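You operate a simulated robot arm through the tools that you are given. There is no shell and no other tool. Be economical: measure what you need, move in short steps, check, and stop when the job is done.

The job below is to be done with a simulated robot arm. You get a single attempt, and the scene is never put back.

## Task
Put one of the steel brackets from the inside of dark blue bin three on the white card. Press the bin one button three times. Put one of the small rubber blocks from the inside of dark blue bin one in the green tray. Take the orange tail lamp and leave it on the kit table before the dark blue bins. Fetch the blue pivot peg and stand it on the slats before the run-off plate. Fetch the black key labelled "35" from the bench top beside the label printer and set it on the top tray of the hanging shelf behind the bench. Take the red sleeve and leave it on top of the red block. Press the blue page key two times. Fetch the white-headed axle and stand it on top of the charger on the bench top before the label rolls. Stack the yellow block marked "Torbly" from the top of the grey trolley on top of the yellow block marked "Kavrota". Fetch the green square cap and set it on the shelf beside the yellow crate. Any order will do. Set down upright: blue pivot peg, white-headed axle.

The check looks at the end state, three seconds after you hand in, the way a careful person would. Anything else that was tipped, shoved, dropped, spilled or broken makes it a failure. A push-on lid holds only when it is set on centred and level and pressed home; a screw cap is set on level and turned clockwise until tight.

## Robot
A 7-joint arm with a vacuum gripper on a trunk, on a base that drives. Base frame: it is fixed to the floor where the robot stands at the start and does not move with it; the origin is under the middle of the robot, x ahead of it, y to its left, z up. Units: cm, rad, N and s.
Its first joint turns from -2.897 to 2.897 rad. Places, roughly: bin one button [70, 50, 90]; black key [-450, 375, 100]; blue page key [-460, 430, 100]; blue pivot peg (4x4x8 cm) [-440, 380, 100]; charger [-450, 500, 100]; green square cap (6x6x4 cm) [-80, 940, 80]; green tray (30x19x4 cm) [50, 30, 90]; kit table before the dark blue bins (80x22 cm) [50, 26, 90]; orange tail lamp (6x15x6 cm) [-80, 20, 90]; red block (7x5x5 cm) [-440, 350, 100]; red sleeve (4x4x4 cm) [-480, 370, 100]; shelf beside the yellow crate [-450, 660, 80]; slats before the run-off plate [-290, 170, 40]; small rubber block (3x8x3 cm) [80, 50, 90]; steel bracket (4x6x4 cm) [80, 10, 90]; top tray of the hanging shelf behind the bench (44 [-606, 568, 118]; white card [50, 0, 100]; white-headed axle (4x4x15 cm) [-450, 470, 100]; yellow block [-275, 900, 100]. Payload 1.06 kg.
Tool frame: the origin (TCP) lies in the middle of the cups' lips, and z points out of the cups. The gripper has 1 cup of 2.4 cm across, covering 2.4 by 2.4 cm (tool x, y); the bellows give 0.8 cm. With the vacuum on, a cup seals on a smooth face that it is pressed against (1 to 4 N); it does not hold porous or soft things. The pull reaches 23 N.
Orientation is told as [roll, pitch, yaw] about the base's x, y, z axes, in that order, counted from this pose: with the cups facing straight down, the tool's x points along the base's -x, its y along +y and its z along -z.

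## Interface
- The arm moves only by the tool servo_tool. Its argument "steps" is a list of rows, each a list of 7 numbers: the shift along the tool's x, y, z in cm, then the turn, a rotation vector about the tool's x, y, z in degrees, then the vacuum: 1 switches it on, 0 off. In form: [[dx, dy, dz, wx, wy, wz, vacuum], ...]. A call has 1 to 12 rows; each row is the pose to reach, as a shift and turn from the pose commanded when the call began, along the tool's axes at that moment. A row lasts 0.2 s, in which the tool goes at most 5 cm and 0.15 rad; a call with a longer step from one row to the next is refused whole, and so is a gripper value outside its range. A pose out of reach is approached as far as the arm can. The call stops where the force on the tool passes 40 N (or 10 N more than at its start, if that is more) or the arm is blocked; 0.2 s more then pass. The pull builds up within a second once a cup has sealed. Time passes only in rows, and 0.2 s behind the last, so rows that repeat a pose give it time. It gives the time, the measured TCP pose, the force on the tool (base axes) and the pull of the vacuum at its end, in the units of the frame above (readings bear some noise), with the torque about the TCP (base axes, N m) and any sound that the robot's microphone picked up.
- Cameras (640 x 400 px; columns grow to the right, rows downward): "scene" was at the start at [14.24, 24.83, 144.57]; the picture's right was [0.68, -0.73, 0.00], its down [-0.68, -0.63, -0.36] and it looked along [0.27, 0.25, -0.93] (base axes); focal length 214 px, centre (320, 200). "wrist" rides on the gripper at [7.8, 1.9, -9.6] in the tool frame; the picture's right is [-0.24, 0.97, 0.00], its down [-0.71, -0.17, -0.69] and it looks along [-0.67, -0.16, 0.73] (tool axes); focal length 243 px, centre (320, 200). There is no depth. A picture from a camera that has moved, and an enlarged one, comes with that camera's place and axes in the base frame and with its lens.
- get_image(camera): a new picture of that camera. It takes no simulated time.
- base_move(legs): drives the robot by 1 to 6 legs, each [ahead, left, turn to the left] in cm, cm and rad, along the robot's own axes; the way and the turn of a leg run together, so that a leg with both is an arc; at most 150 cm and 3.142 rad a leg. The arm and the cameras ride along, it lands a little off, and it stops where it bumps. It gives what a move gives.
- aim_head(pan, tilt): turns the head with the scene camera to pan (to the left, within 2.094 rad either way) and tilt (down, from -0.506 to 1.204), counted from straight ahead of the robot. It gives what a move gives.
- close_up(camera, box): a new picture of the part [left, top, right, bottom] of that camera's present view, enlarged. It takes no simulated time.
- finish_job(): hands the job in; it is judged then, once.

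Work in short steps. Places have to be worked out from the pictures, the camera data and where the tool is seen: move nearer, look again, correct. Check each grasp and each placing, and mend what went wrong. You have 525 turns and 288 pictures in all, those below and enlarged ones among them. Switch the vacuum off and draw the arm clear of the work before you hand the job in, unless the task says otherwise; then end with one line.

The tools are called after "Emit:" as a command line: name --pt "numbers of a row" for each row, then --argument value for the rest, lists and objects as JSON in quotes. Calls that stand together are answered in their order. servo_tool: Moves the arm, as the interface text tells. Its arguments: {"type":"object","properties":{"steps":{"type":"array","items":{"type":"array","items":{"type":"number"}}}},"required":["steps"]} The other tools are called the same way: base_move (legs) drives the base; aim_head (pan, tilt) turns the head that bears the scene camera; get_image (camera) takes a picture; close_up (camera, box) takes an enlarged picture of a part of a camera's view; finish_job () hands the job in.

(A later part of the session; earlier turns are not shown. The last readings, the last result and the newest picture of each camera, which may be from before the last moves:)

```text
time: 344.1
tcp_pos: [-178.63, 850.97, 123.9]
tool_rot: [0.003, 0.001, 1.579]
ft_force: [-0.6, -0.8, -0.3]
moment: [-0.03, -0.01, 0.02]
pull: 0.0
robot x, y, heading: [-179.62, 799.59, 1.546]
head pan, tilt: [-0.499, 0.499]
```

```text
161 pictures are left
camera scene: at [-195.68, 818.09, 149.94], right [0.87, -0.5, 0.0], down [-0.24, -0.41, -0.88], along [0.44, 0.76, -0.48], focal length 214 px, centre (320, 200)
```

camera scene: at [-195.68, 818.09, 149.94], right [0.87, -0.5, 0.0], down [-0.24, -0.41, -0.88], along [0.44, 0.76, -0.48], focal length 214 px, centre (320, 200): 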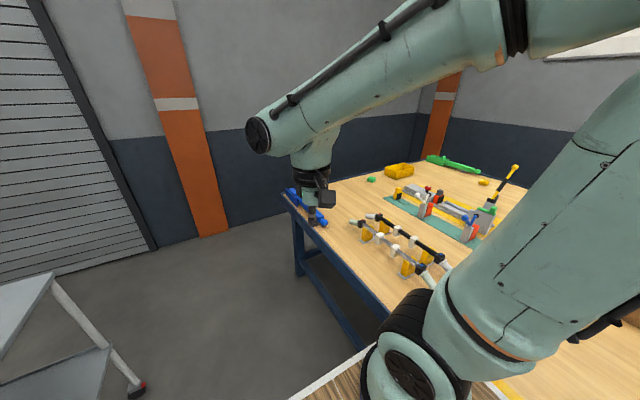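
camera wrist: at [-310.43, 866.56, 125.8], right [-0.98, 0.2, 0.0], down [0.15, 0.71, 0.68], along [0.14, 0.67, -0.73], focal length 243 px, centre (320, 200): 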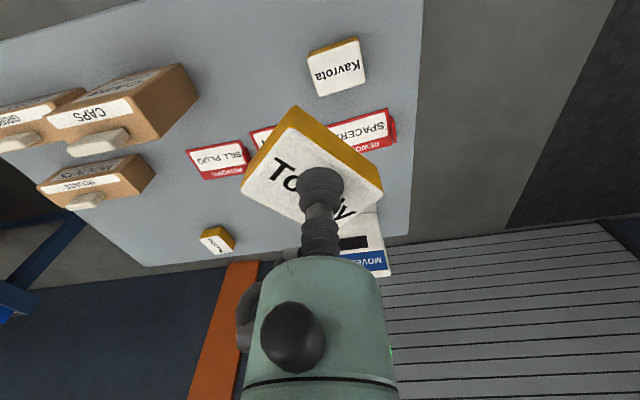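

The green cap is at about (-78, 938) on the blue-framed table, whose left edge is at x≈-148. I'll drive alongside it, keeping clear of the edge.

Emit:
base_move --legs '[[0, 3, 0.02], [130, 0, 0]]'

Emit:
aim_head --pan -1.5 --tilt 0.8

```text
time: 351.2
tcp_pos: [-181.33, 983.88, 123.96]
tool_rot: [0.002, 0.001, 1.593]
ft_force: [0.4, 0.3, 0.2]
moment: [0.02, -0.03, 0.01]
pull: 0.0
robot x, y, heading: [-181.32, 932.26, 1.559]
head pan, tilt: [-0.499, 0.499]
```

```text
time: 352.5
tcp_pos: [-181.21, 983.83, 123.85]
tool_rot: [0.0, -0.001, 1.592]
ft_force: [0.3, 0.5, -0.6]
moment: [-0.01, 0.02, -0.02]
pull: 0.0
robot x, y, heading: [-181.4, 932.38, 1.565]
head pan, tilt: [-1.499, 0.799]
```

Emit:
get_image --camera "scene"

Emit:
get_image --camera "wrist"

```text
160 pictures are left
camera scene: at [-194.34, 943.22, 147.35], right [0.06, -1.0, 0.0], down [-0.72, -0.04, -0.7], along [0.7, 0.04, -0.72], focal length 214 px, centre (320, 200)
```

scene: 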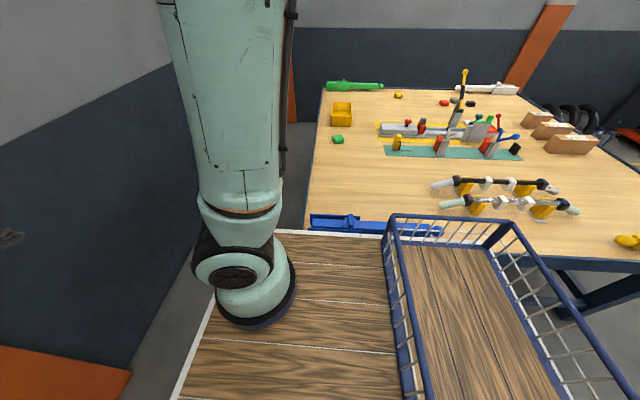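

```text
159 pictures are left
camera wrist: at [-183.23, 975.93, 133.59], right [-0.98, 0.21, 0.0], down [0.16, 0.71, 0.68], along [0.15, 0.67, -0.73], focal length 243 px, centre (320, 200)
```

wrist: 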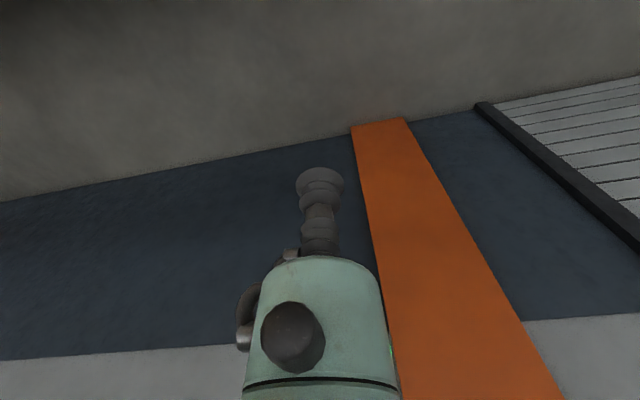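

The deck has about 17 cm of room to the clamp on the table edge. I'll move 11 cm closer; the cap then lies 94 cm from the axis.

Emit:
base_move --legs '[[4, -11, 0]]'

```text
time: 353.7
tcp_pos: [-173.68, 986.48, 123.89]
tool_rot: [0.003, 0.002, 1.578]
ft_force: [1.1, -0.2, 0.1]
moment: [-0.02, -0.01, 0.03]
pull: 0.1
robot x, y, heading: [-174.51, 935.19, 1.546]
head pan, tilt: [-1.499, 0.799]
stopped in leg 1: the robot was blocked; the commanded pose is now the measured one
```

The base bumped at x=-174.5. I'll back off 1.5 cm and check the table.

Emit:
base_move --legs '[[0, 1.5, 0.02]]'

Emit:
get_image --camera "scene"

```text
time: 354.4
tcp_pos: [-176.16, 986.51, 123.88]
tool_rot: [0.002, 0.0, 1.597]
ft_force: [-0.1, -0.4, 0.2]
moment: [0.03, 0.01, 0.02]
pull: 0.0
robot x, y, heading: [-176.27, 935.27, 1.568]
head pan, tilt: [-1.499, 0.799]
```

```text
158 pictures are left
camera scene: at [-188.96, 945.89, 147.34], right [0.07, -1.0, 0.0], down [-0.72, -0.05, -0.7], along [0.7, 0.05, -0.72], focal length 214 px, centre (320, 200)
```

scene: 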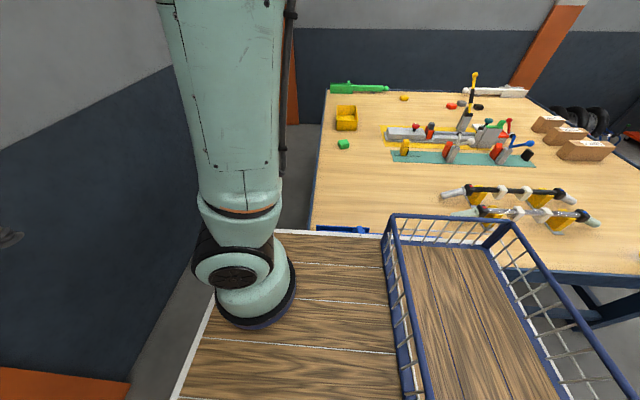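

The cap at (-76.5, 940) is just out of reach from this side, but it lies only 14 cm from the table's back edge (y≈954). The strip to the wall (y≈1051) is about 97 cm wide, so I'll turn to heading 0 in the open and drive in behind the table.

Emit:
base_move --legs '[[0, 24, 0], [15, 0, 0], [0, 0, -1.57]]'

Emit:
aim_head --pan 0.1 --tilt 0.5

```text
time: 361.1
tcp_pos: [-148.92, 949.32, 123.93]
tool_rot: [0.0, 0.0, 0.007]
ft_force: [-0.6, 1.0, -0.4]
moment: [0.01, 0.01, 0.0]
pull: 0.0
robot x, y, heading: [-200.24, 950.14, -0.024]
head pan, tilt: [-1.499, 0.799]
```

```text
time: 362.7
tcp_pos: [-149.03, 949.26, 123.73]
tool_rot: [0.0, 0.002, 0.007]
ft_force: [0.1, 0.5, -0.3]
moment: [0.0, 0.0, 0.0]
pull: 0.0
robot x, y, heading: [-199.99, 950.46, -0.026]
head pan, tilt: [0.099, 0.499]
```

Emit:
get_image --camera "scene"

```text
157 pictures are left
camera scene: at [-180.54, 971.79, 149.94], right [0.07, -1.0, 0.0], down [-0.48, -0.03, -0.88], along [0.88, 0.06, -0.48], focal length 214 px, centre (320, 200)
```

scene: 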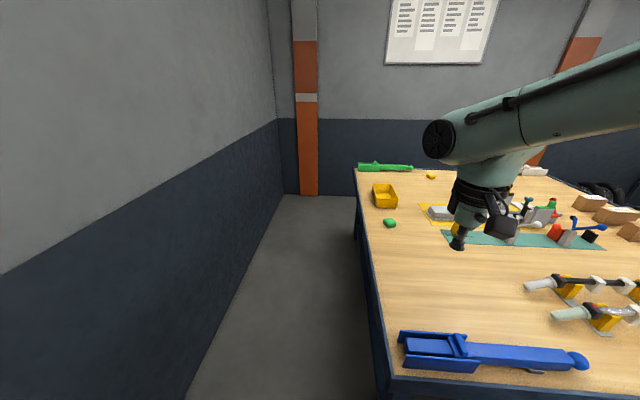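

The strip is clear (y 954 to 1046). I'll straighten, move left 50, then ahead 118.

Emit:
base_move --legs '[[0, 50, 0.026], [118, 0, 0]]'

Emit:
aim_head --pan -1.2 --tilt 0.9

```text
time: 371.4
tcp_pos: [-26.73, 998.93, 123.95]
tool_rot: [0.003, 0.002, 0.015]
ft_force: [0.1, -0.4, -0.6]
moment: [0.01, 0.04, 0.0]
pull: 0.1
robot x, y, heading: [-77.97, 999.26, -0.016]
head pan, tilt: [0.099, 0.499]
```

```text
time: 372.9
tcp_pos: [-26.73, 998.73, 123.96]
tool_rot: [0.002, 0.001, 0.014]
ft_force: [0.1, 0.5, 0.1]
moment: [-0.01, 0.0, -0.03]
pull: 0.0
robot x, y, heading: [-78.18, 999.41, -0.02]
head pan, tilt: [-1.201, 0.901]
```

Now beside the cap, which is 59 cm to my right. I'll swing the tool around in an arc at constant height.

Emit:
servo_tool --pt "-2.4 -4.2 0 0 0 0 0" --pt "-1.8 -9 0 0 0 0 0" --pt "-0.8 -13.6 0 0 0 0 0" --pt "0.7 -18.1 0 0 0 0 0" --pt "2.5 -22.4 0 0 0 0 0" --pt "4.6 -26.6 0 0 0 0 0" --pt "7.2 -30.6 0 0 0 0 0" --pt "10 -34.3 0 0 0 0 0" --pt "13.2 -37.8 0 0 0 0 0" --pt "16.7 -41 0 0 0 0 0" --pt "20.4 -43.8 0 0 0 0 0" --pt "24.4 -46.4 0 0 0 0 0"

Emit:
get_image --camera "wrist"

Emit:
get_image --camera "scene"

```text
time: 375.5
tcp_pos: [-50.39, 951.93, 123.93]
tool_rot: [0.0, -0.001, 0.014]
ft_force: [0.1, -0.6, 1.5]
moment: [-0.02, -0.01, -0.02]
pull: 0.0
robot x, y, heading: [-78.24, 999.78, -0.021]
head pan, tilt: [-1.201, 0.901]
```

```text
156 pictures are left
camera wrist: at [-58.3, 953.71, 133.52], right [0.22, 0.98, 0.0], down [0.71, -0.16, 0.68], along [0.67, -0.15, -0.73], focal length 243 px, centre (320, 200)
```

wrist: 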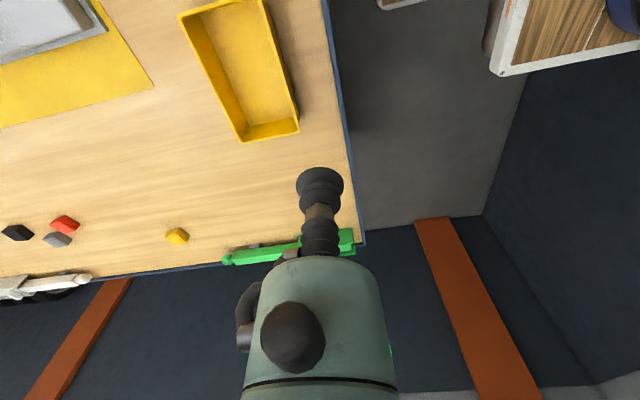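

```text
155 pictures are left
camera scene: at [-64.9, 1013.29, 146.55], right [-0.94, -0.34, 0.0], down [-0.27, 0.74, -0.62], along [0.21, -0.58, -0.78], focal length 214 px, centre (320, 200)
```

scene: 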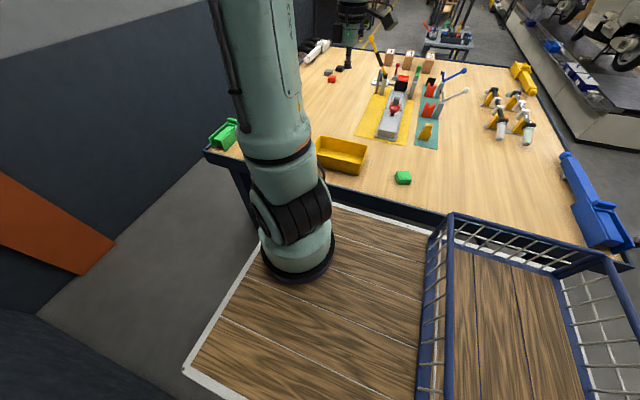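

The cap reads (-76.7, 939.4). I'll continue over it and lower to z≈104.

Emit:
servo_tool --pt "4 -2.5 0 0 0 0 0" --pt "8 -5 0 0 0 0 0" --pt "12 -7 0 0 0 0 0" --pt "16 -9 0 0 0 0 0" --pt "20 -10.5 0 0 0 0 0" --pt "24 -11.5 1 0 0 0 0" --pt "26.5 -12 4 0 0 0 0" --pt "26.5 -12 8 0 0 0 0" --pt "26.5 -12 12 0 0 0 0" --pt "26.5 -12 16 0 0 0 0" --pt "26.5 -12 20 0 0 0 0"

Emit:
get_image --camera "wrist"

Emit:
close_up --camera "scene" --box '[340, 110, 460, 210]'

```text
time: 377.9
tcp_pos: [-76.48, 939.81, 104.02]
tool_rot: [-0.001, 0.002, 0.014]
ft_force: [0.5, 0.4, 0.4]
moment: [0.0, 0.01, 0.01]
pull: 0.1
robot x, y, heading: [-77.8, 999.81, -0.019]
head pan, tilt: [-1.201, 0.901]
```

```text
154 pictures are left
camera wrist: at [-84.55, 941.59, 113.65], right [0.22, 0.97, 0.0], down [0.71, -0.16, 0.68], along [0.67, -0.15, -0.73], focal length 243 px, centre (320, 200)
```

wrist: 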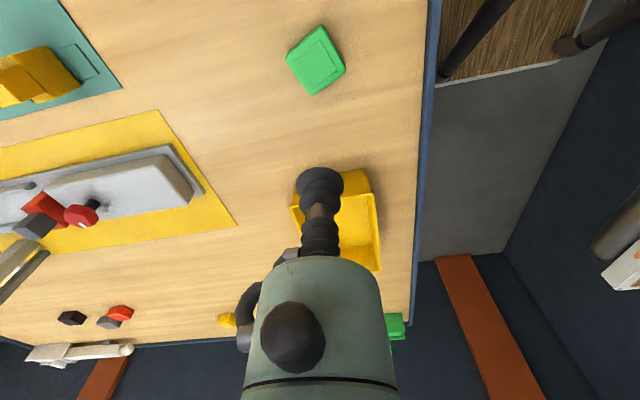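

```text
4.00 times, centred on (400, 160) of scene
camera zoom: at [-64.89, 1013.26, 146.55], right [-0.94, -0.34, 0.0], down [-0.27, 0.74, -0.62], along [0.21, -0.58, -0.78], focal length 858 px, centre (0, 360)
```

zoom: 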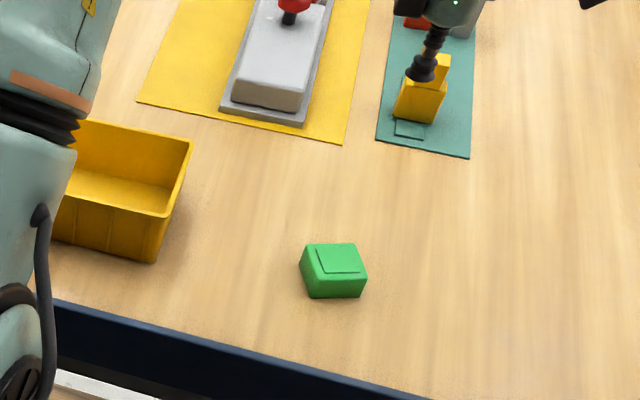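

The cap's top is at about (-76.8, 939.3, 80). I'll lower to z≈84, then step down with vacuum on.

Emit:
servo_tool --pt "0.3 -0.5 5 0 0 0 0" --pt "0.3 -0.5 10 0 0 0 0" --pt "0.3 -0.5 15 0 0 0 0" --pt "0.3 -0.5 19 0 0 0 0" --pt "0.3 -0.5 19 0 0 0 0"

Emit:
close_up --camera "wrist" --box '[220, 80, 420, 230]'

Emit:
close_up --camera "scene" --box '[370, 140, 450, 200]'

```text
refused: row 1 steps farther than a row can; nothing moved
```

```text
2.67 times, centred on (320, 155) of wrist
camera zoom: at [-84.55, 941.59, 113.65], right [0.22, 0.97, 0.0], down [0.71, -0.16, 0.68], along [0.67, -0.15, -0.73], focal length 647 px, centre (320, 320)
```

zoom: 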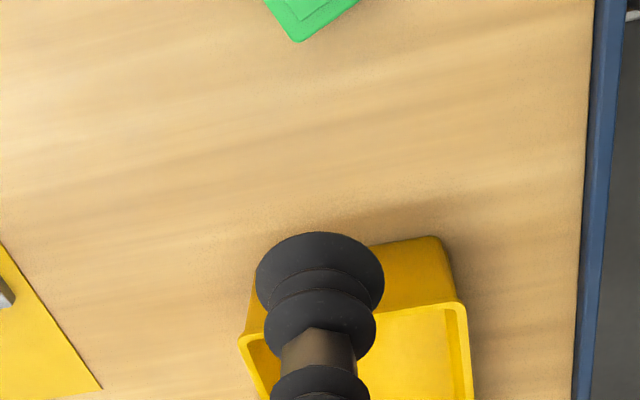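

```text
6.67 times, centred on (410, 170) of scene
camera zoom: at [-64.89, 1013.26, 146.55], right [-0.94, -0.34, 0.0], down [-0.27, 0.74, -0.62], along [0.21, -0.58, -0.78], focal length 1430 px, centre (-280, 400)
```

zoom: 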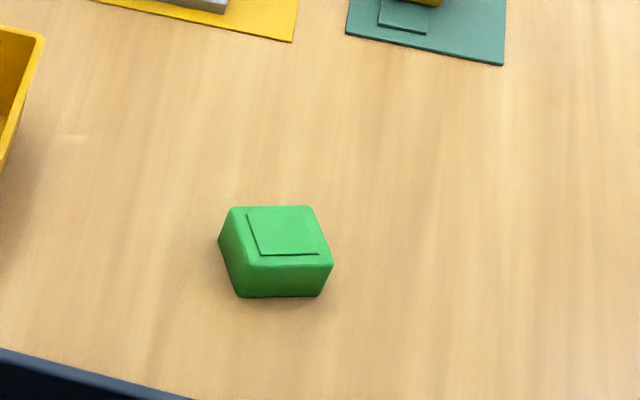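

The row was slightly too long. I'll resend with smaller steps.

Emit:
servo_tool --pt "0.3 -0.5 4 0 0 0 0" --pt "0.3 -0.5 8.5 0 0 0 0" --pt "0.3 -0.5 13 0 0 0 0" --pt "0.3 -0.5 17.5 0 0 0 0" --pt "0.3 -0.5 20 0 0 0 0" --pt "0.3 -0.5 20 0 0 0 0"

```text
time: 379.3
tcp_pos: [-77.18, 939.34, 83.96]
tool_rot: [0.001, 0.001, 0.014]
ft_force: [0.1, 0.6, -1.1]
moment: [0.03, -0.03, 0.0]
pull: 0.1
robot x, y, heading: [-77.84, 999.47, -0.018]
head pan, tilt: [-1.201, 0.901]
```

Emit:
close_up --camera "wrist" --box '[220, 80, 420, 230]'

Emit:
close_up --camera "scene" --box '[370, 140, 450, 200]'

```text
2.67 times, centred on (320, 155) of wrist
camera zoom: at [-85.04, 941.21, 93.55], right [0.22, 0.98, 0.0], down [0.71, -0.16, 0.68], along [0.67, -0.15, -0.73], focal length 647 px, centre (320, 320)
```

zoom: 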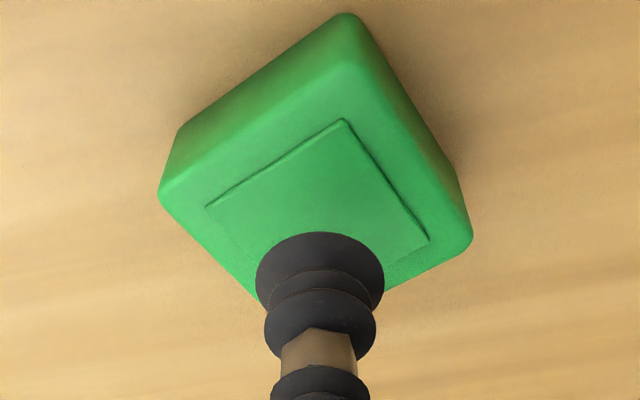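

```text
6.67 times, centred on (410, 170) of scene
camera zoom: at [-64.89, 1013.23, 146.55], right [-0.94, -0.34, 0.0], down [-0.27, 0.74, -0.62], along [0.21, -0.58, -0.78], focal length 1430 px, centre (-280, 400)
```

zoom: 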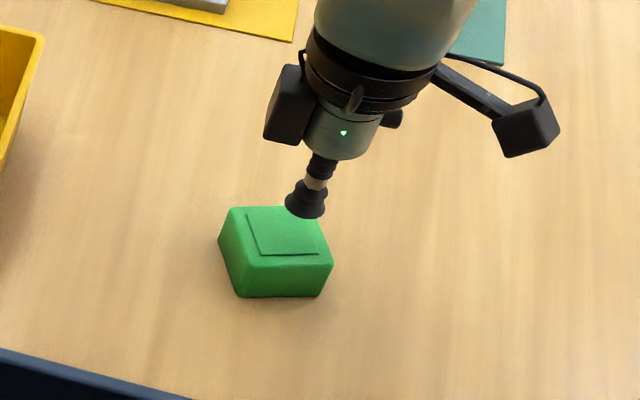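

Both views place the pad centre slightly off (+0.45, -0.3). I'll correct and lower with vacuum on.

Emit:
servo_tool --pt "-0.45 -0.3 1 0 0 0 1" --pt "-0.45 -0.3 2 0 0 0 1" --pt "-0.45 -0.3 2.6 0 0 0 1" --pt "-0.45 -0.3 3 0 0 0 1" --pt "-0.45 -0.3 3.3 0 0 0 1"

```text
time: 380.5
tcp_pos: [-76.71, 939.08, 80.74]
tool_rot: [-0.003, 0.001, 0.013]
ft_force: [0.0, 0.7, 16.9]
moment: [0.01, -0.03, -0.01]
pull: 23.1
robot x, y, heading: [-78.21, 999.19, -0.015]
head pan, tilt: [-1.201, 0.901]
```

Sealed on the cap. I'll lift it straight up.

Emit:
servo_tool --pt "0 0 -0.8 0 0 0 1" --pt "0 0 -5 0 0 0 1" --pt "0 0 -9.8 0 0 0 1" --pt "0 0 -14.6 0 0 0 1" --pt "0 0 -19.4 0 0 0 1" --pt "0 0 -24.2 0 0 0 1" --pt "0 0 -29 0 0 0 1" --pt "0 0 -33.8 0 0 0 1" --pt "0 0 -38.6 0 0 0 1" --pt "0 0 -43 0 0 0 1"

```text
time: 382.7
tcp_pos: [-76.8, 938.8, 123.77]
tool_rot: [0.002, 0.0, 0.016]
ft_force: [0.0, -0.3, -1.4]
moment: [-0.02, 0.02, 0.03]
pull: 22.8
robot x, y, heading: [-77.77, 999.57, -0.019]
head pan, tilt: [-1.201, 0.901]
```

Held. I'll swing back to the front along the arc.

Emit:
servo_tool --pt "-3.5 3 0 0 0 0 1" --pt "-7.5 6 0 0 0 0 1" --pt "-12 8 0 0 0 0 1" --pt "-16.5 9.5 0 0 0 0 1" --pt "-21 11.2 0 0 0 0 1" --pt "-25.3 13.2 0 0 0 0 1" --pt "-29.3 15.8 0 0 0 0 1" --pt "-33 18.6 0 0 0 0 1" --pt "-36.5 21.8 0 0 0 0 1" --pt "-39.7 25.3 0 0 0 0 1" --pt "-42.6 29 0 0 0 0 1" --pt "-45.2 33 0 0 0 0 1"

Emit:
servo_tool --pt "-2.1 4.2 0 0 0 0 1" --pt "-3.9 8.5 0 0 0 0 1" --pt "-5.4 13 0 0 0 0 1" --pt "-6.3 17.6 0 0 0 0 1" --pt "-6.8 22.3 0 0 0 0 1" --pt "-6 26.9 0 0 0 0 1"

```text
time: 385.3
tcp_pos: [-31.6, 973.01, 123.92]
tool_rot: [0.002, 0.0, 0.012]
ft_force: [-0.1, -0.4, -0.4]
moment: [0.03, -0.02, 0.04]
pull: 22.4
robot x, y, heading: [-78.05, 999.23, -0.02]
head pan, tilt: [-1.201, 0.901]
```

```text
time: 386.7
tcp_pos: [-26.2, 999.91, 123.33]
tool_rot: [0.001, -0.001, 0.012]
ft_force: [1.0, -0.3, -0.6]
moment: [-0.02, -0.03, 0.0]
pull: 22.8
robot x, y, heading: [-78.19, 999.6, -0.023]
head pan, tilt: [-1.201, 0.901]
```

I'll back out of the strip, turn right to face -y, then strafe across to the corridor, keeping behind the grey trolley.

Emit:
base_move --legs '[[-125, 0, 0.02], [0, -33, 0], [0, 0, -1.57]]'

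```text
time: 398.4
tcp_pos: [-193.68, 914.82, 123.4]
tool_rot: [0.002, 0.001, -1.49]
ft_force: [0.9, -0.5, -0.6]
moment: [0.0, -0.01, 0.03]
pull: 22.8
robot x, y, heading: [-197.83, 966.09, -1.52]
head pan, tilt: [-1.201, 0.901]
```

Emit:
base_move --legs '[[0, 0, -0.05], [0, -150, 0], [0, -24, 0], [150, 0, 0]]'

Emit:
aim_head --pan -0.7 --tilt 0.4

```text
time: 414.7
tcp_pos: [-367.09, 765.24, 123.42]
tool_rot: [0.001, 0.0, -1.504]
ft_force: [-1.1, 1.3, -0.7]
moment: [-0.01, 0.01, -0.05]
pull: 23.4
robot x, y, heading: [-370.43, 817.13, -1.535]
head pan, tilt: [-1.201, 0.901]
```

```text
time: 415.6
tcp_pos: [-366.94, 765.19, 123.4]
tool_rot: [0.001, 0.001, -1.505]
ft_force: [0.6, 0.2, -0.5]
moment: [0.02, 0.03, 0.02]
pull: 23.2
robot x, y, heading: [-370.17, 816.5, -1.536]
head pan, tilt: [-0.7, 0.4]
```

Emit:
get_image --camera "scene"

```text
148 pictures are left
camera scene: at [-354.44, 800.26, 150.85], right [-0.79, 0.62, 0.0], down [0.24, 0.31, -0.92], along [-0.57, -0.72, -0.39], focal length 214 px, centre (320, 200)
```

scene: 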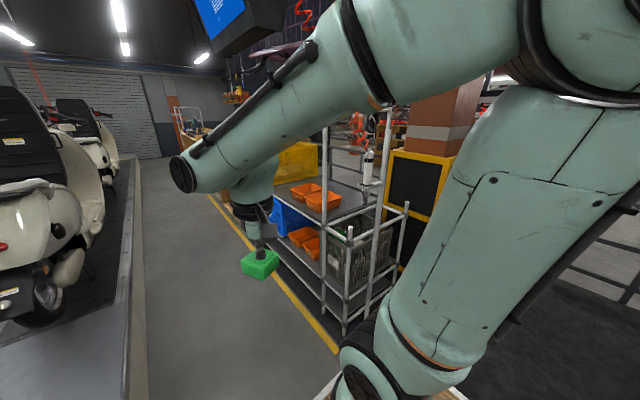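

The trolley's grey shelf holds the crate and two orange trays. I'll drive further to be beside it and look at the free space.

Emit:
base_move --legs '[[0, 0, -0.035], [100, 0, 0]]'

Emit:
aim_head --pan -1.3 --tilt 0.75

```text
time: 421.1
tcp_pos: [-368.55, 667.27, 123.28]
tool_rot: [0.002, 0.001, -1.536]
ft_force: [0.0, 0.0, -0.1]
moment: [-0.01, -0.01, -0.01]
pull: 22.8
robot x, y, heading: [-370.37, 719.12, -1.568]
head pan, tilt: [-0.7, 0.4]
```

```text
time: 422.1
tcp_pos: [-368.38, 667.28, 123.31]
tool_rot: [0.002, 0.0, -1.535]
ft_force: [-0.6, -0.6, 0.2]
moment: [0.01, -0.03, 0.0]
pull: 22.6
robot x, y, heading: [-369.86, 718.74, -1.573]
head pan, tilt: [-1.3, 0.75]
```

Emit:
get_image --camera "scene"

```text
147 pictures are left
camera scene: at [-356.85, 706.82, 147.75], right [-0.27, 0.96, 0.0], down [0.66, 0.18, -0.73], along [-0.7, -0.2, -0.68], focal length 214 px, centre (320, 200)
```

scene: 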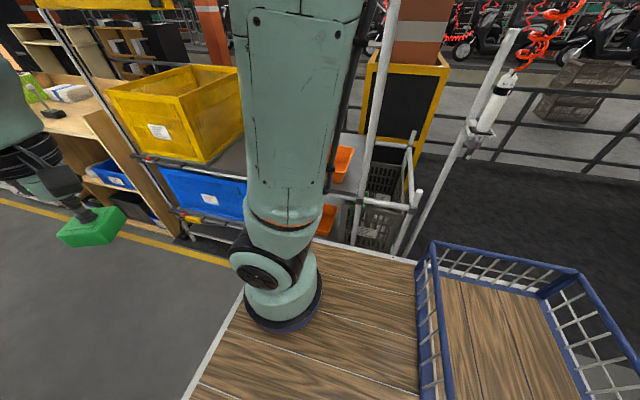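

The free part of the shelf lies between the crate (y<646) and the orange trays (y>680), with a top rail at about z 151. I'll go in low under the rail. First I'll drive ahead 48 cm to line up.

Emit:
base_move --legs '[[48, 0, 0]]'

Emit:
aim_head --pan -1.75 --tilt 0.6

```text
time: 424.9
tcp_pos: [-367.91, 619.78, 123.35]
tool_rot: [0.002, 0.0, -1.528]
ft_force: [-0.2, 0.0, -1.1]
moment: [-0.02, 0.01, 0.02]
pull: 23.0
robot x, y, heading: [-369.77, 671.6, -1.563]
head pan, tilt: [-1.3, 0.75]
```

```text
time: 425.8
tcp_pos: [-368.06, 619.82, 123.45]
tool_rot: [0.0, -0.001, -1.529]
ft_force: [-0.2, 0.4, -0.4]
moment: [0.01, -0.03, -0.01]
pull: 22.6
robot x, y, heading: [-370.03, 671.31, -1.559]
head pan, tilt: [-1.751, 0.6]
```

Emit:
get_image --camera "scene"

```text
146 pictures are left
camera scene: at [-357.26, 663.24, 149.03], right [0.17, 0.99, 0.0], down [0.56, -0.1, -0.82], along [-0.81, 0.14, -0.57], focal length 214 px, centre (320, 200)
```

scene: 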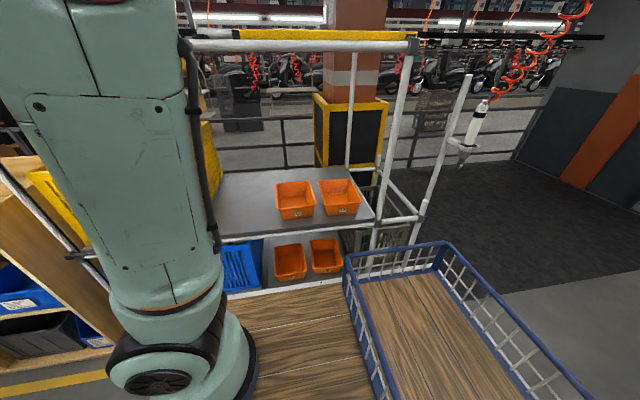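

The free strip on the shelf is y≈618–656, between the crate and the trays; the front bar is at z 150.6, x -432. I'll drive ahead 33 cm so the arm can go straight in.

Emit:
base_move --legs '[[33, 0, 0]]'

```text
time: 428.0
tcp_pos: [-368.09, 586.61, 123.37]
tool_rot: [0.002, 0.0, -1.534]
ft_force: [1.0, -0.6, -0.3]
moment: [0.02, 0.01, 0.03]
pull: 22.8
robot x, y, heading: [-369.54, 638.52, -1.566]
head pan, tilt: [-1.751, 0.6]
```

I'll lower the held cap in the open corridor to z≈98.

Emit:
servo_tool --pt "-1.5 -0.4 3 0 0 0 1" --pt "-3 -0.8 7 0 0 0 1" --pt "-4.5 -1.2 11 0 0 0 1" --pt "-5.5 -1.6 15.5 0 0 0 1" --pt "-5.5 -1.6 20 0 0 0 1" --pt "-5.5 -1.6 25 0 0 0 1"

```text
time: 429.4
tcp_pos: [-369.31, 581.45, 98.44]
tool_rot: [0.002, 0.001, -1.534]
ft_force: [-0.2, 0.3, 0.0]
moment: [-0.05, 0.0, -0.03]
pull: 23.4
robot x, y, heading: [-369.36, 638.29, -1.569]
head pan, tilt: [-1.751, 0.6]
```

Emit:
servo_tool --pt "0.38 -4.79 0 0 0 0 1" --pt "1.15 -9.47 0 0 0 0 1" --pt "2.33 -14.13 0 0 0 0 1" --pt "3.89 -18.58 0 0 0 0 1" --pt "5.76 -23.02 0 0 0 0 1" --pt "8.02 -27.24 0 0 0 0 1" --pt "10.67 -31.15 0 0 0 0 1" --pt "13.61 -34.94 0 0 0 0 1" --pt "16.84 -38.43 0 0 0 0 1" --pt "20.47 -41.7 0 0 0 0 1" --pt "24.18 -44.57 0 0 0 0 1" --pt "28.28 -47.12 0 0 0 0 1"

Emit:
get_image --camera "scene"

Emit:
get_image --camera "wrist"

```text
time: 432.0
tcp_pos: [-417.45, 607.53, 98.39]
tool_rot: [0.003, 0.0, -1.531]
ft_force: [0.4, -0.7, -0.4]
moment: [0.01, 0.04, -0.01]
pull: 23.1
robot x, y, heading: [-369.55, 638.61, -1.566]
head pan, tilt: [-1.751, 0.6]
```

```text
145 pictures are left
camera scene: at [-357.06, 630.03, 149.03], right [0.17, 0.98, 0.0], down [0.56, -0.1, -0.83], along [-0.81, 0.14, -0.56], focal length 214 px, centre (320, 200)
```

scene: 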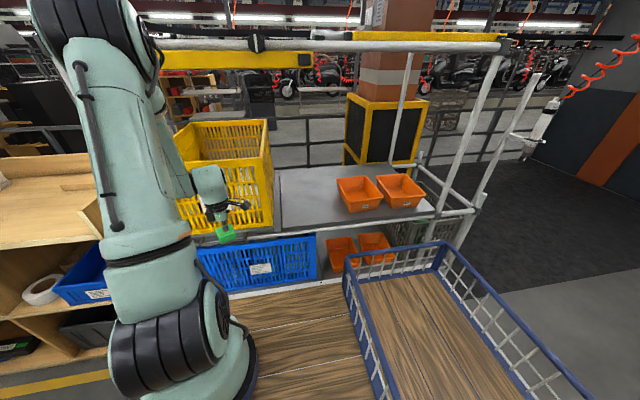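

```text
144 pictures are left
camera wrist: at [-416.01, 615.54, 108.06], right [0.98, -0.2, 0.0], down [-0.15, -0.71, 0.68], along [-0.13, -0.67, -0.73], focal length 243 px, centre (320, 200)
```

wrist: 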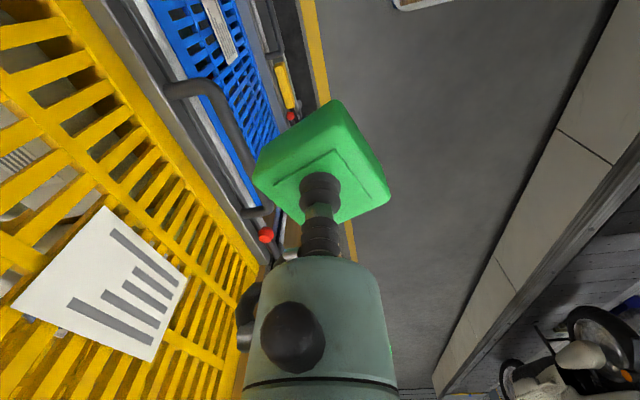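

The crate's right face is at y≈619.5 and the trays begin at 657. I'll move up the corridor side first, then in over the shelf to (-455, 638).

Emit:
servo_tool --pt "4.8 -1 0 0 0 0 1" --pt "9.6 -2 0 0 0 0 1" --pt "14.4 -3 0 0 0 0 1" --pt "19.2 -4.2 0 0 0 0 1" --pt "24 -5.5 0 0 0 0 1" --pt "27 -9 0 0 0 0 1" --pt "29.5 -13 0 0 0 0 1" --pt "31 -17.5 0 0 0 0 1" --pt "31.5 -22.3 0 0 0 0 1" --pt "32 -27.2 0 0 0 0 1" --pt "32 -32 0 0 0 0 1" --pt "32 -36.3 0 0 0 0 1"

Emit:
get_image --camera "scene"

Emit:
get_image --camera "wrist"

```text
time: 434.6
tcp_pos: [-450.07, 637.19, 98.23]
tool_rot: [0.005, 0.001, -1.536]
ft_force: [-0.5, 2.1, -1.6]
moment: [-0.02, 0.0, -0.03]
pull: 23.5
out of reach, approached as far as the arm can: row 11, 12
robot x, y, heading: [-369.45, 638.41, -1.567]
head pan, tilt: [-1.751, 0.6]
```

```text
143 pictures are left
camera scene: at [-357.08, 630.11, 149.03], right [0.18, 0.98, 0.0], down [0.56, -0.1, -0.83], along [-0.81, 0.14, -0.56], focal length 214 px, centre (320, 200)
```

scene: 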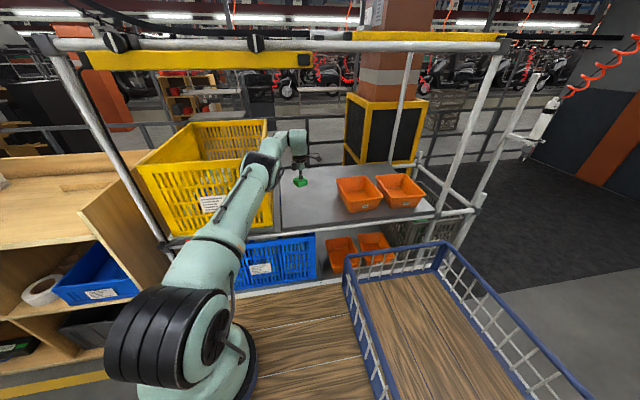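

```text
142 pictures are left
camera wrist: at [-448.7, 645.06, 107.81], right [0.98, -0.2, 0.0], down [-0.15, -0.71, 0.68], along [-0.14, -0.67, -0.73], focal length 243 px, centre (320, 200)
```

wrist: 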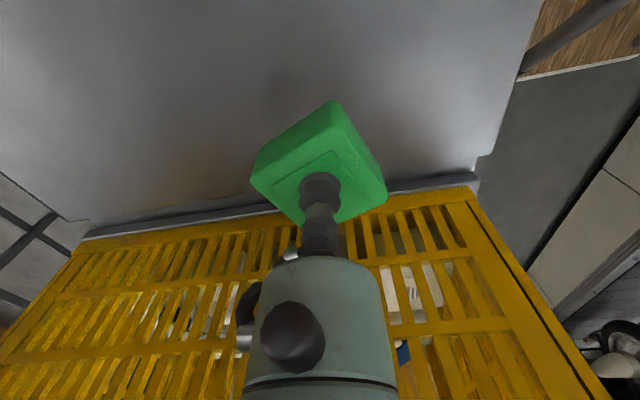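

The arm is under the bar with the cap above free shelf at (-450, 637). I'll lower it.

Emit:
servo_tool --pt "0 0 3 0 0 0 1" --pt "0 0 6 0 0 0 1" --pt "0 0 9 0 0 0 1" --pt "0 0 11 0 0 0 1" --pt "0 0 12 0 0 0 1" --pt "0 0 12 0 0 0 1"

Emit:
get_image --camera "scene"

```text
time: 436.0
tcp_pos: [-449.91, 637.2, 86.42]
tool_rot: [-0.002, 0.002, -1.534]
ft_force: [-4.7, -3.7, 16.8]
moment: [0.03, -0.02, 0.01]
pull: 23.3
robot x, y, heading: [-369.72, 638.57, -1.565]
head pan, tilt: [-1.751, 0.6]
```

```text
141 pictures are left
camera scene: at [-357.05, 630.06, 149.03], right [0.17, 0.98, 0.0], down [0.56, -0.1, -0.83], along [-0.81, 0.14, -0.56], focal length 214 px, centre (320, 200)
```

scene: 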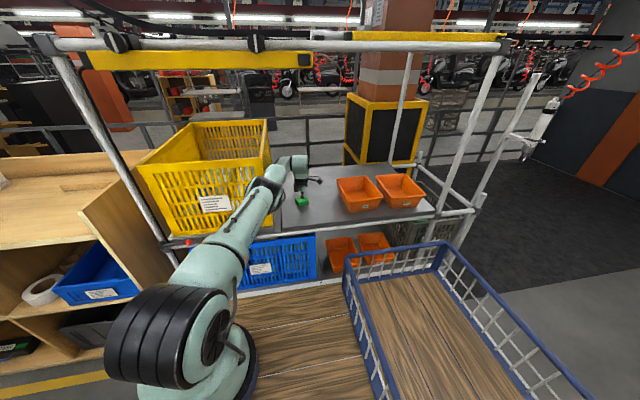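

Contact at 86.4 and the cap is down on the shelf. I'll ease, release and lift a little.

Emit:
servo_tool --pt "0 0 -0.25 0 0 0 1" --pt "0 0 -0.25 0 0 0 0" --pt "0 0 -0.25 0 0 0 0" --pt "0 0 -0.25 0 0 0 0" --pt "0 0 -0.6 0 0 0 0" --pt "0 0 -2 0 0 0 0" --pt "0 0 -5 0 0 0 0" --pt "0 0 -9 0 0 0 0" --pt "0 0 -12 0 0 0 0"

Emit:
close_up --camera "scene" --box '[260, 130, 380, 230]'

```text
time: 438.0
tcp_pos: [-449.84, 637.32, 98.23]
tool_rot: [0.001, -0.001, -1.533]
ft_force: [-0.7, 0.2, 0.1]
moment: [-0.02, -0.03, -0.03]
pull: 0.0
robot x, y, heading: [-369.7, 638.34, -1.566]
head pan, tilt: [-1.751, 0.6]
```

```text
4.00 times, centred on (320, 180) of scene
camera zoom: at [-357.12, 630.07, 149.03], right [0.17, 0.98, 0.0], down [0.56, -0.1, -0.82], along [-0.81, 0.14, -0.57], focal length 858 px, centre (320, 280)
```

zoom: 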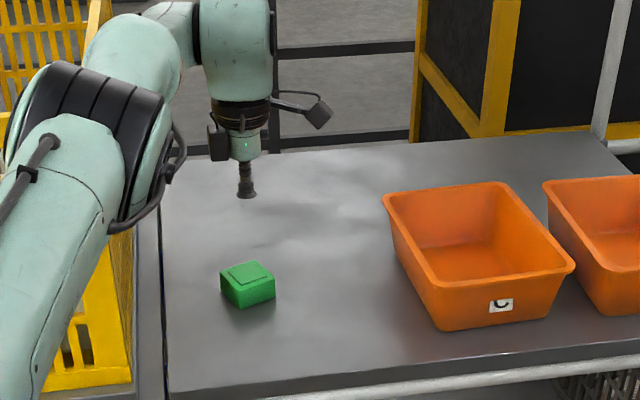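

The cap is on the shelf beside the crate. I'll withdraw along the same path.

Emit:
servo_tool --pt "0 4.8 0 0 0 0 0" --pt "0 9.6 0 0 0 0 0" --pt "0 14.4 0 0 0 0 0" --pt "-1.5 19 0 0 0 0 0" --pt "-4 22.8 0 0 0 0 0" --pt "-7 25.5 0 0 0 0 0" --pt "-11.5 27 0 0 0 0 0" --pt "-16 28 0 0 0 0 0" --pt "-20.8 29 0 0 0 0 0" --pt "-25.5 30 0 0 0 0 0" --pt "-30 31 0 0 0 0 0" --pt "-31.1 31.2 0 0 0 0 0"

Emit:
servo_tool --pt "-4.1 2.55 0 0 0 0 0" --pt "-7.81 5.42 0 0 0 0 0" --pt "-11.44 8.69 0 0 0 0 0" --pt "-14.67 12.18 0 0 0 0 0" --pt "-17.61 15.97 0 0 0 0 0" --pt "-20.26 19.88 0 0 0 0 0" --pt "-22.52 24.1 0 0 0 0 0" --pt "-24.39 28.54 0 0 0 0 0" --pt "-25.95 32.99 0 0 0 0 0" --pt "-27.13 37.65 0 0 0 0 0" --pt "-27.9 42.33 0 0 0 0 0" --pt "-28.28 47.12 0 0 0 0 0"

Emit:
servo_tool --pt "0 0 -4.8 0 0 0 0" --pt "0 0 -9.6 0 0 0 0" --pt "0 0 -14.4 0 0 0 0" --pt "0 0 -19.2 0 0 0 0" --pt "2 0 -23.5 0 0 0 0" --pt "5 0 -26 0 0 0 0"

```text
time: 440.6
tcp_pos: [-417.46, 607.21, 98.23]
tool_rot: [0.0, 0.0, -1.532]
ft_force: [1.2, 0.2, -0.3]
moment: [0.0, 0.02, -0.01]
pull: 0.1
robot x, y, heading: [-369.59, 638.31, -1.569]
head pan, tilt: [-1.751, 0.6]
```

```text
time: 443.2
tcp_pos: [-369.06, 580.56, 98.13]
tool_rot: [0.002, 0.001, -1.537]
ft_force: [0.8, -1.5, 0.5]
moment: [0.03, 0.01, 0.02]
pull: 0.0
robot x, y, heading: [-369.67, 638.42, -1.564]
head pan, tilt: [-1.751, 0.6]
```

```text
time: 444.6
tcp_pos: [-369.59, 585.38, 124.27]
tool_rot: [0.0, 0.003, -1.534]
ft_force: [-0.2, -0.6, 0.5]
moment: [0.03, 0.0, -0.04]
pull: 0.1
robot x, y, heading: [-369.68, 638.6, -1.567]
head pan, tilt: [-1.751, 0.6]
```

Now for key 35. I'll drive back down to y≈392 and turn right to face the bench.

Emit:
base_move --legs '[[0, 4, 0], [150, 0, 0], [96, 0, 0], [0, 0, -1.575]]'

Emit:
aim_head --pan 0 --tilt 0.75

```text
time: 461.0
tcp_pos: [-422.31, 392.24, 124.28]
tool_rot: [0.003, 0.0, -3.142]
ft_force: [-0.3, 0.5, -0.2]
moment: [0.02, 0.02, 0.03]
pull: 0.0
robot x, y, heading: [-369.48, 390.16, 3.105]
head pan, tilt: [-1.751, 0.6]
```

```text
time: 462.8
tcp_pos: [-422.25, 392.19, 124.29]
tool_rot: [0.001, 0.0, -3.141]
ft_force: [0.5, 0.5, -0.5]
moment: [0.02, -0.02, 0.01]
pull: 0.1
robot x, y, heading: [-369.43, 390.14, 3.109]
head pan, tilt: [0.0, 0.75]
```

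Emit:
base_move --legs '[[10, 8, 0.03]]'

Emit:
get_image --camera "scene"

```text
time: 464.0
tcp_pos: [-432.57, 382.92, 124.22]
tool_rot: [0.001, 0.0, -3.113]
ft_force: [0.1, 0.3, -0.3]
moment: [0.0, -0.01, 0.03]
pull: 0.0
robot x, y, heading: [-379.57, 382.7, 3.14]
head pan, tilt: [0.0, 0.75]
```

```text
139 pictures are left
camera scene: at [-397.88, 361.67, 147.74], right [0.0, 1.0, 0.0], down [0.68, 0.0, -0.73], along [-0.73, 0.0, -0.68], focal length 214 px, centre (320, 200)
```

scene: 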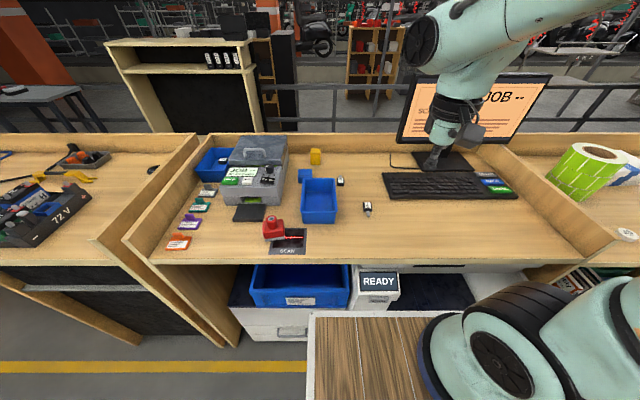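

Key 35 reads (-464.7, 369.8). I'll move above it and lower to z≈101 for a close check.

Emit:
servo_tool --pt "-4.3 1.6 0 0 0 0 0" --pt "-8.6 3.2 0 0 0 0 0" --pt "-12.9 4.8 0 0 0 0 0" --pt "-17.2 6.4 1 0 0 0 0" --pt "-21.5 8 2 0 0 0 0" --pt "-25.5 9.6 4 0 0 0 0" --pt "-29 11 7 0 0 0 0" --pt "-31.5 12 11 0 0 0 0" --pt "-32.4 12.2 15 0 0 0 0" --pt "-32.4 12.2 19 0 0 0 0" --pt "-32.4 12.2 23 0 0 0 0" --pt "-32.4 12.2 23 0 0 0 0"

Emit:
close_up --camera "wrist" --box '[240, 60, 400, 180]'

Emit:
close_up --camera "scene" --box '[310, 150, 374, 198]'

```text
time: 466.6
tcp_pos: [-464.58, 369.98, 101.25]
tool_rot: [0.001, 0.002, -3.112]
ft_force: [-0.8, -0.4, 0.9]
moment: [-0.01, 0.0, 0.01]
pull: 0.0
robot x, y, heading: [-379.78, 382.13, 3.134]
head pan, tilt: [0.0, 0.75]
```

```text
3.33 times, centred on (320, 120) of wrist
camera zoom: at [-456.91, 368.25, 111.01], right [-0.21, -0.98, 0.0], down [-0.71, 0.15, 0.68], along [-0.67, 0.14, -0.73], focal length 809 px, centre (320, 467)
```

zoom: 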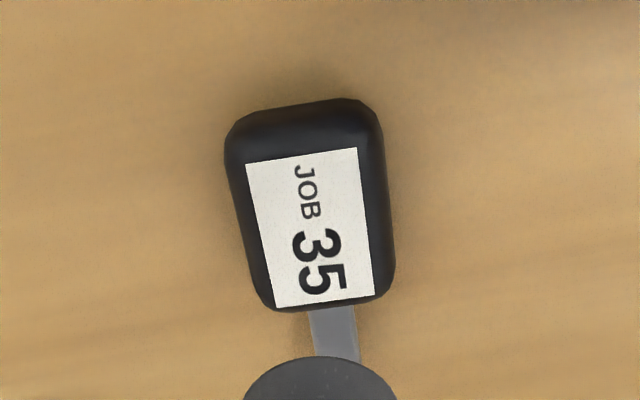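

```text
8.33 times, centred on (342, 174) of scene
camera zoom: at [-397.87, 361.67, 147.74], right [0.0, 1.0, 0.0], down [0.68, 0.0, -0.73], along [-0.73, 0.0, -0.68], focal length 1787 px, centre (137, 417)
```

zoom: 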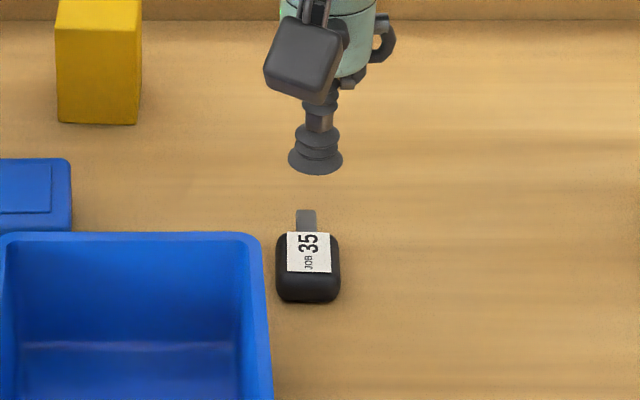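

The key's label is at (-463.8, 369.8, 96.7). I'll shift 0.7 cm and lower with vacuum on.

Emit:
servo_tool --pt "0.7 0.2 2 0 0 0 1" --pt "0.7 0.2 3.8 0 0 0 1" --pt "0.7 0.2 4.4 0 0 0 1" --pt "0.7 0.2 4.8 0 0 0 1" --pt "0.7 0.2 5.2 0 0 0 1" --pt "0.7 0.2 5.2 0 0 0 1"

```text
time: 468.0
tcp_pos: [-463.93, 369.5, 96.09]
tool_rot: [0.002, -0.001, -3.11]
ft_force: [-3.2, 0.2, 16.9]
moment: [0.04, 0.01, -0.01]
pull: 22.8
robot x, y, heading: [-379.42, 382.37, 3.133]
head pan, tilt: [0.0, 0.75]
```

Sealed on the key. I'll lift and tuck it in front.

Emit:
servo_tool --pt "0 0 -0.8 0 0 0 1" --pt "0 0 -5 0 0 0 1" --pt "0 0 -9.8 0 0 0 1" --pt "2 -1 -14 0 0 0 1" --pt "5.5 -2.5 -17 0 0 0 1" --pt "9 -4 -20 0 0 0 1" --pt "12.5 -5.5 -23 0 0 0 1" --pt "16 -7 -26 0 0 0 1" --pt "20 -8.5 -28 0 0 0 1" --pt "24 -10 -28 0 0 0 1" --pt "28 -11.5 -28 0 0 0 1" --pt "31.5 -12 -28 0 0 0 1"

Emit:
close_up --camera "scene" --box '[250, 110, 450, 250]'

```text
time: 470.6
tcp_pos: [-432.91, 382.25, 124.0]
tool_rot: [0.002, 0.003, -3.111]
ft_force: [0.3, 0.3, -0.5]
moment: [0.07, 0.01, -0.03]
pull: 22.2
robot x, y, heading: [-379.74, 382.43, 3.14]
head pan, tilt: [0.0, 0.75]
```

```text
2.86 times, centred on (350, 180) of scene
camera zoom: at [-397.92, 361.66, 147.74], right [0.0, 1.0, 0.0], down [0.68, 0.0, -0.73], along [-0.73, 0.0, -0.68], focal length 613 px, centre (234, 257)
```

zoom: 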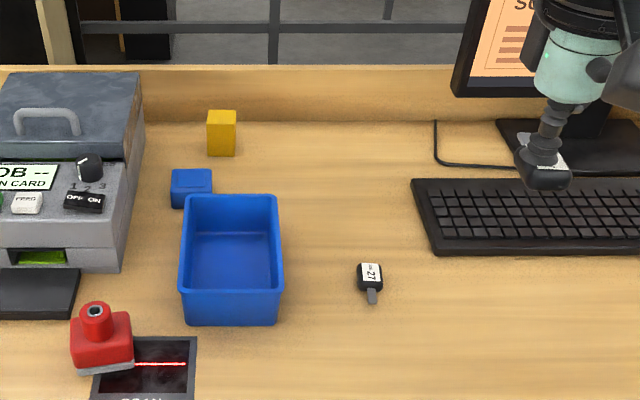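

The key is held. I'll back off, turn left to face -y, and drive down the corridor to its south end.

Emit:
base_move --legs '[[-8, 0, 0], [0, 0, 1.575], [150, 0, 0], [150, 0, 0], [125, 0, 0]]'

Emit:
aim_head --pan -1.6 --tilt 0.3

```text
time: 495.1
tcp_pos: [-371.97, -91.19, 124.02]
tool_rot: [0.004, 0.002, -1.531]
ft_force: [0.6, 0.3, -0.2]
moment: [0.02, 0.01, 0.03]
pull: 22.8
robot x, y, heading: [-372.7, -38.6, -1.56]
head pan, tilt: [0.0, 0.75]
stopped in leg 5: the robot was blocked; the commanded pose is now the measured one
```

```text
time: 496.8
tcp_pos: [-371.91, -91.25, 124.07]
tool_rot: [0.003, 0.001, -1.531]
ft_force: [0.0, 0.2, 0.9]
moment: [0.01, 0.0, 0.01]
pull: 23.5
robot x, y, heading: [-373.08, -38.59, -1.561]
head pan, tilt: [-1.6, 0.3]
```

The hand touched the wall ahead; the key is still held. I'll back up 12 cm, turn right to face -x, then look.

Emit:
base_move --legs '[[-14, 0, 0], [0, 0, -1.575]]'

Emit:
aim_head --pan -0.3 --tilt 0.35

```text
time: 502.0
tcp_pos: [-425.91, -23.98, 123.99]
tool_rot: [0.004, 0.006, -3.123]
ft_force: [0.3, 0.6, -0.5]
moment: [-0.01, -0.01, 0.01]
pull: 22.8
robot x, y, heading: [-372.83, -24.48, 3.122]
head pan, tilt: [-1.6, 0.3]
```

```text
time: 503.5
tcp_pos: [-425.82, -23.98, 124.05]
tool_rot: [0.004, 0.005, -3.124]
ft_force: [0.0, 0.7, 0.0]
moment: [0.02, 0.01, -0.02]
pull: 22.9
robot x, y, heading: [-373.16, -24.07, 3.125]
head pan, tilt: [-0.3, 0.351]
```

Emit:
get_image --camera "scene"

```text
135 pictures are left
camera scene: at [-391.99, -42.18, 151.31], right [0.31, 0.95, 0.0], down [0.33, -0.11, -0.94], along [-0.89, 0.29, -0.34], focal length 214 px, centre (320, 200)
```

scene: 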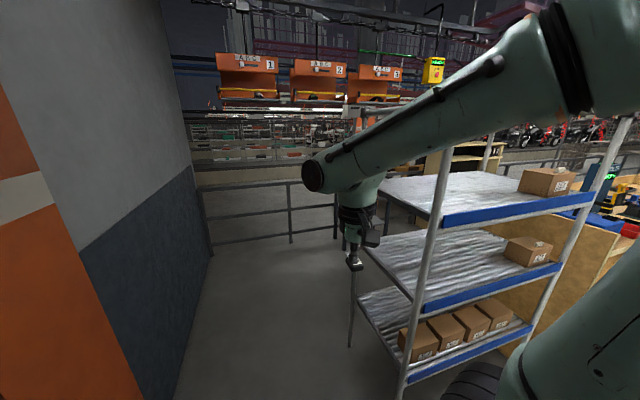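

The floor is open to the railing (x≈-639), and the blue shelf's near end is at y≈12. I'll go ahead to x≈-545 and turn right to look up the lane.

Emit:
base_move --legs '[[0, 10, 0.017], [150, 0, 0], [20, 0, 0], [0, 0, -1.57]]'

Emit:
aim_head --pan 0.15 --tilt 0.35

```text
time: 516.6
tcp_pos: [-539.08, 18.54, 123.95]
tool_rot: [0.004, 0.006, 1.577]
ft_force: [-0.7, -0.5, -0.3]
moment: [-0.01, 0.03, 0.01]
pull: 22.4
robot x, y, heading: [-540.03, -34.48, 1.537]
head pan, tilt: [-0.3, 0.351]
```

```text
time: 517.5
tcp_pos: [-539.12, 18.65, 123.82]
tool_rot: [0.004, 0.004, 1.577]
ft_force: [-0.4, 0.9, -0.1]
moment: [-0.02, 0.0, 0.03]
pull: 22.8
robot x, y, heading: [-540.04, -34.33, 1.544]
head pan, tilt: [0.15, 0.351]
```

Emit:
get_image --camera "scene"

Emit:
get_image --camera "wrist"

```text
134 pictures are left
camera scene: at [-561.86, -14.38, 151.31], right [0.99, 0.12, 0.0], down [0.04, -0.34, -0.94], along [-0.11, 0.93, -0.34], focal length 214 px, centre (320, 200)
```

scene: 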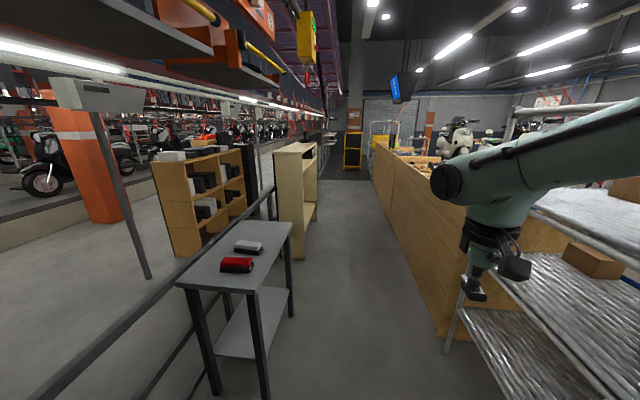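

```text
133 pictures are left
camera wrist: at [-541.16, 10.82, 133.62], right [-0.97, 0.23, 0.0], down [0.17, 0.71, 0.68], along [0.16, 0.66, -0.73], focal length 243 px, centre (320, 200)
```

wrist: 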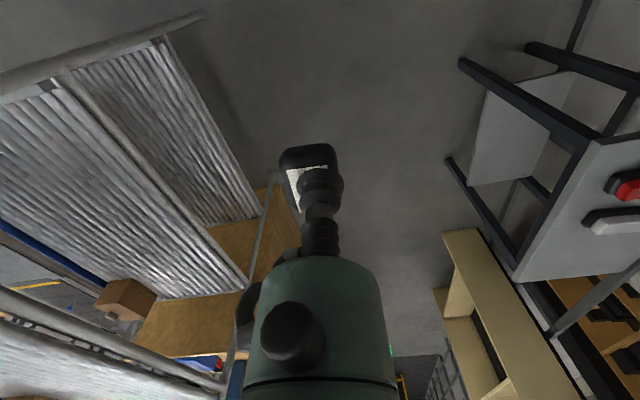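

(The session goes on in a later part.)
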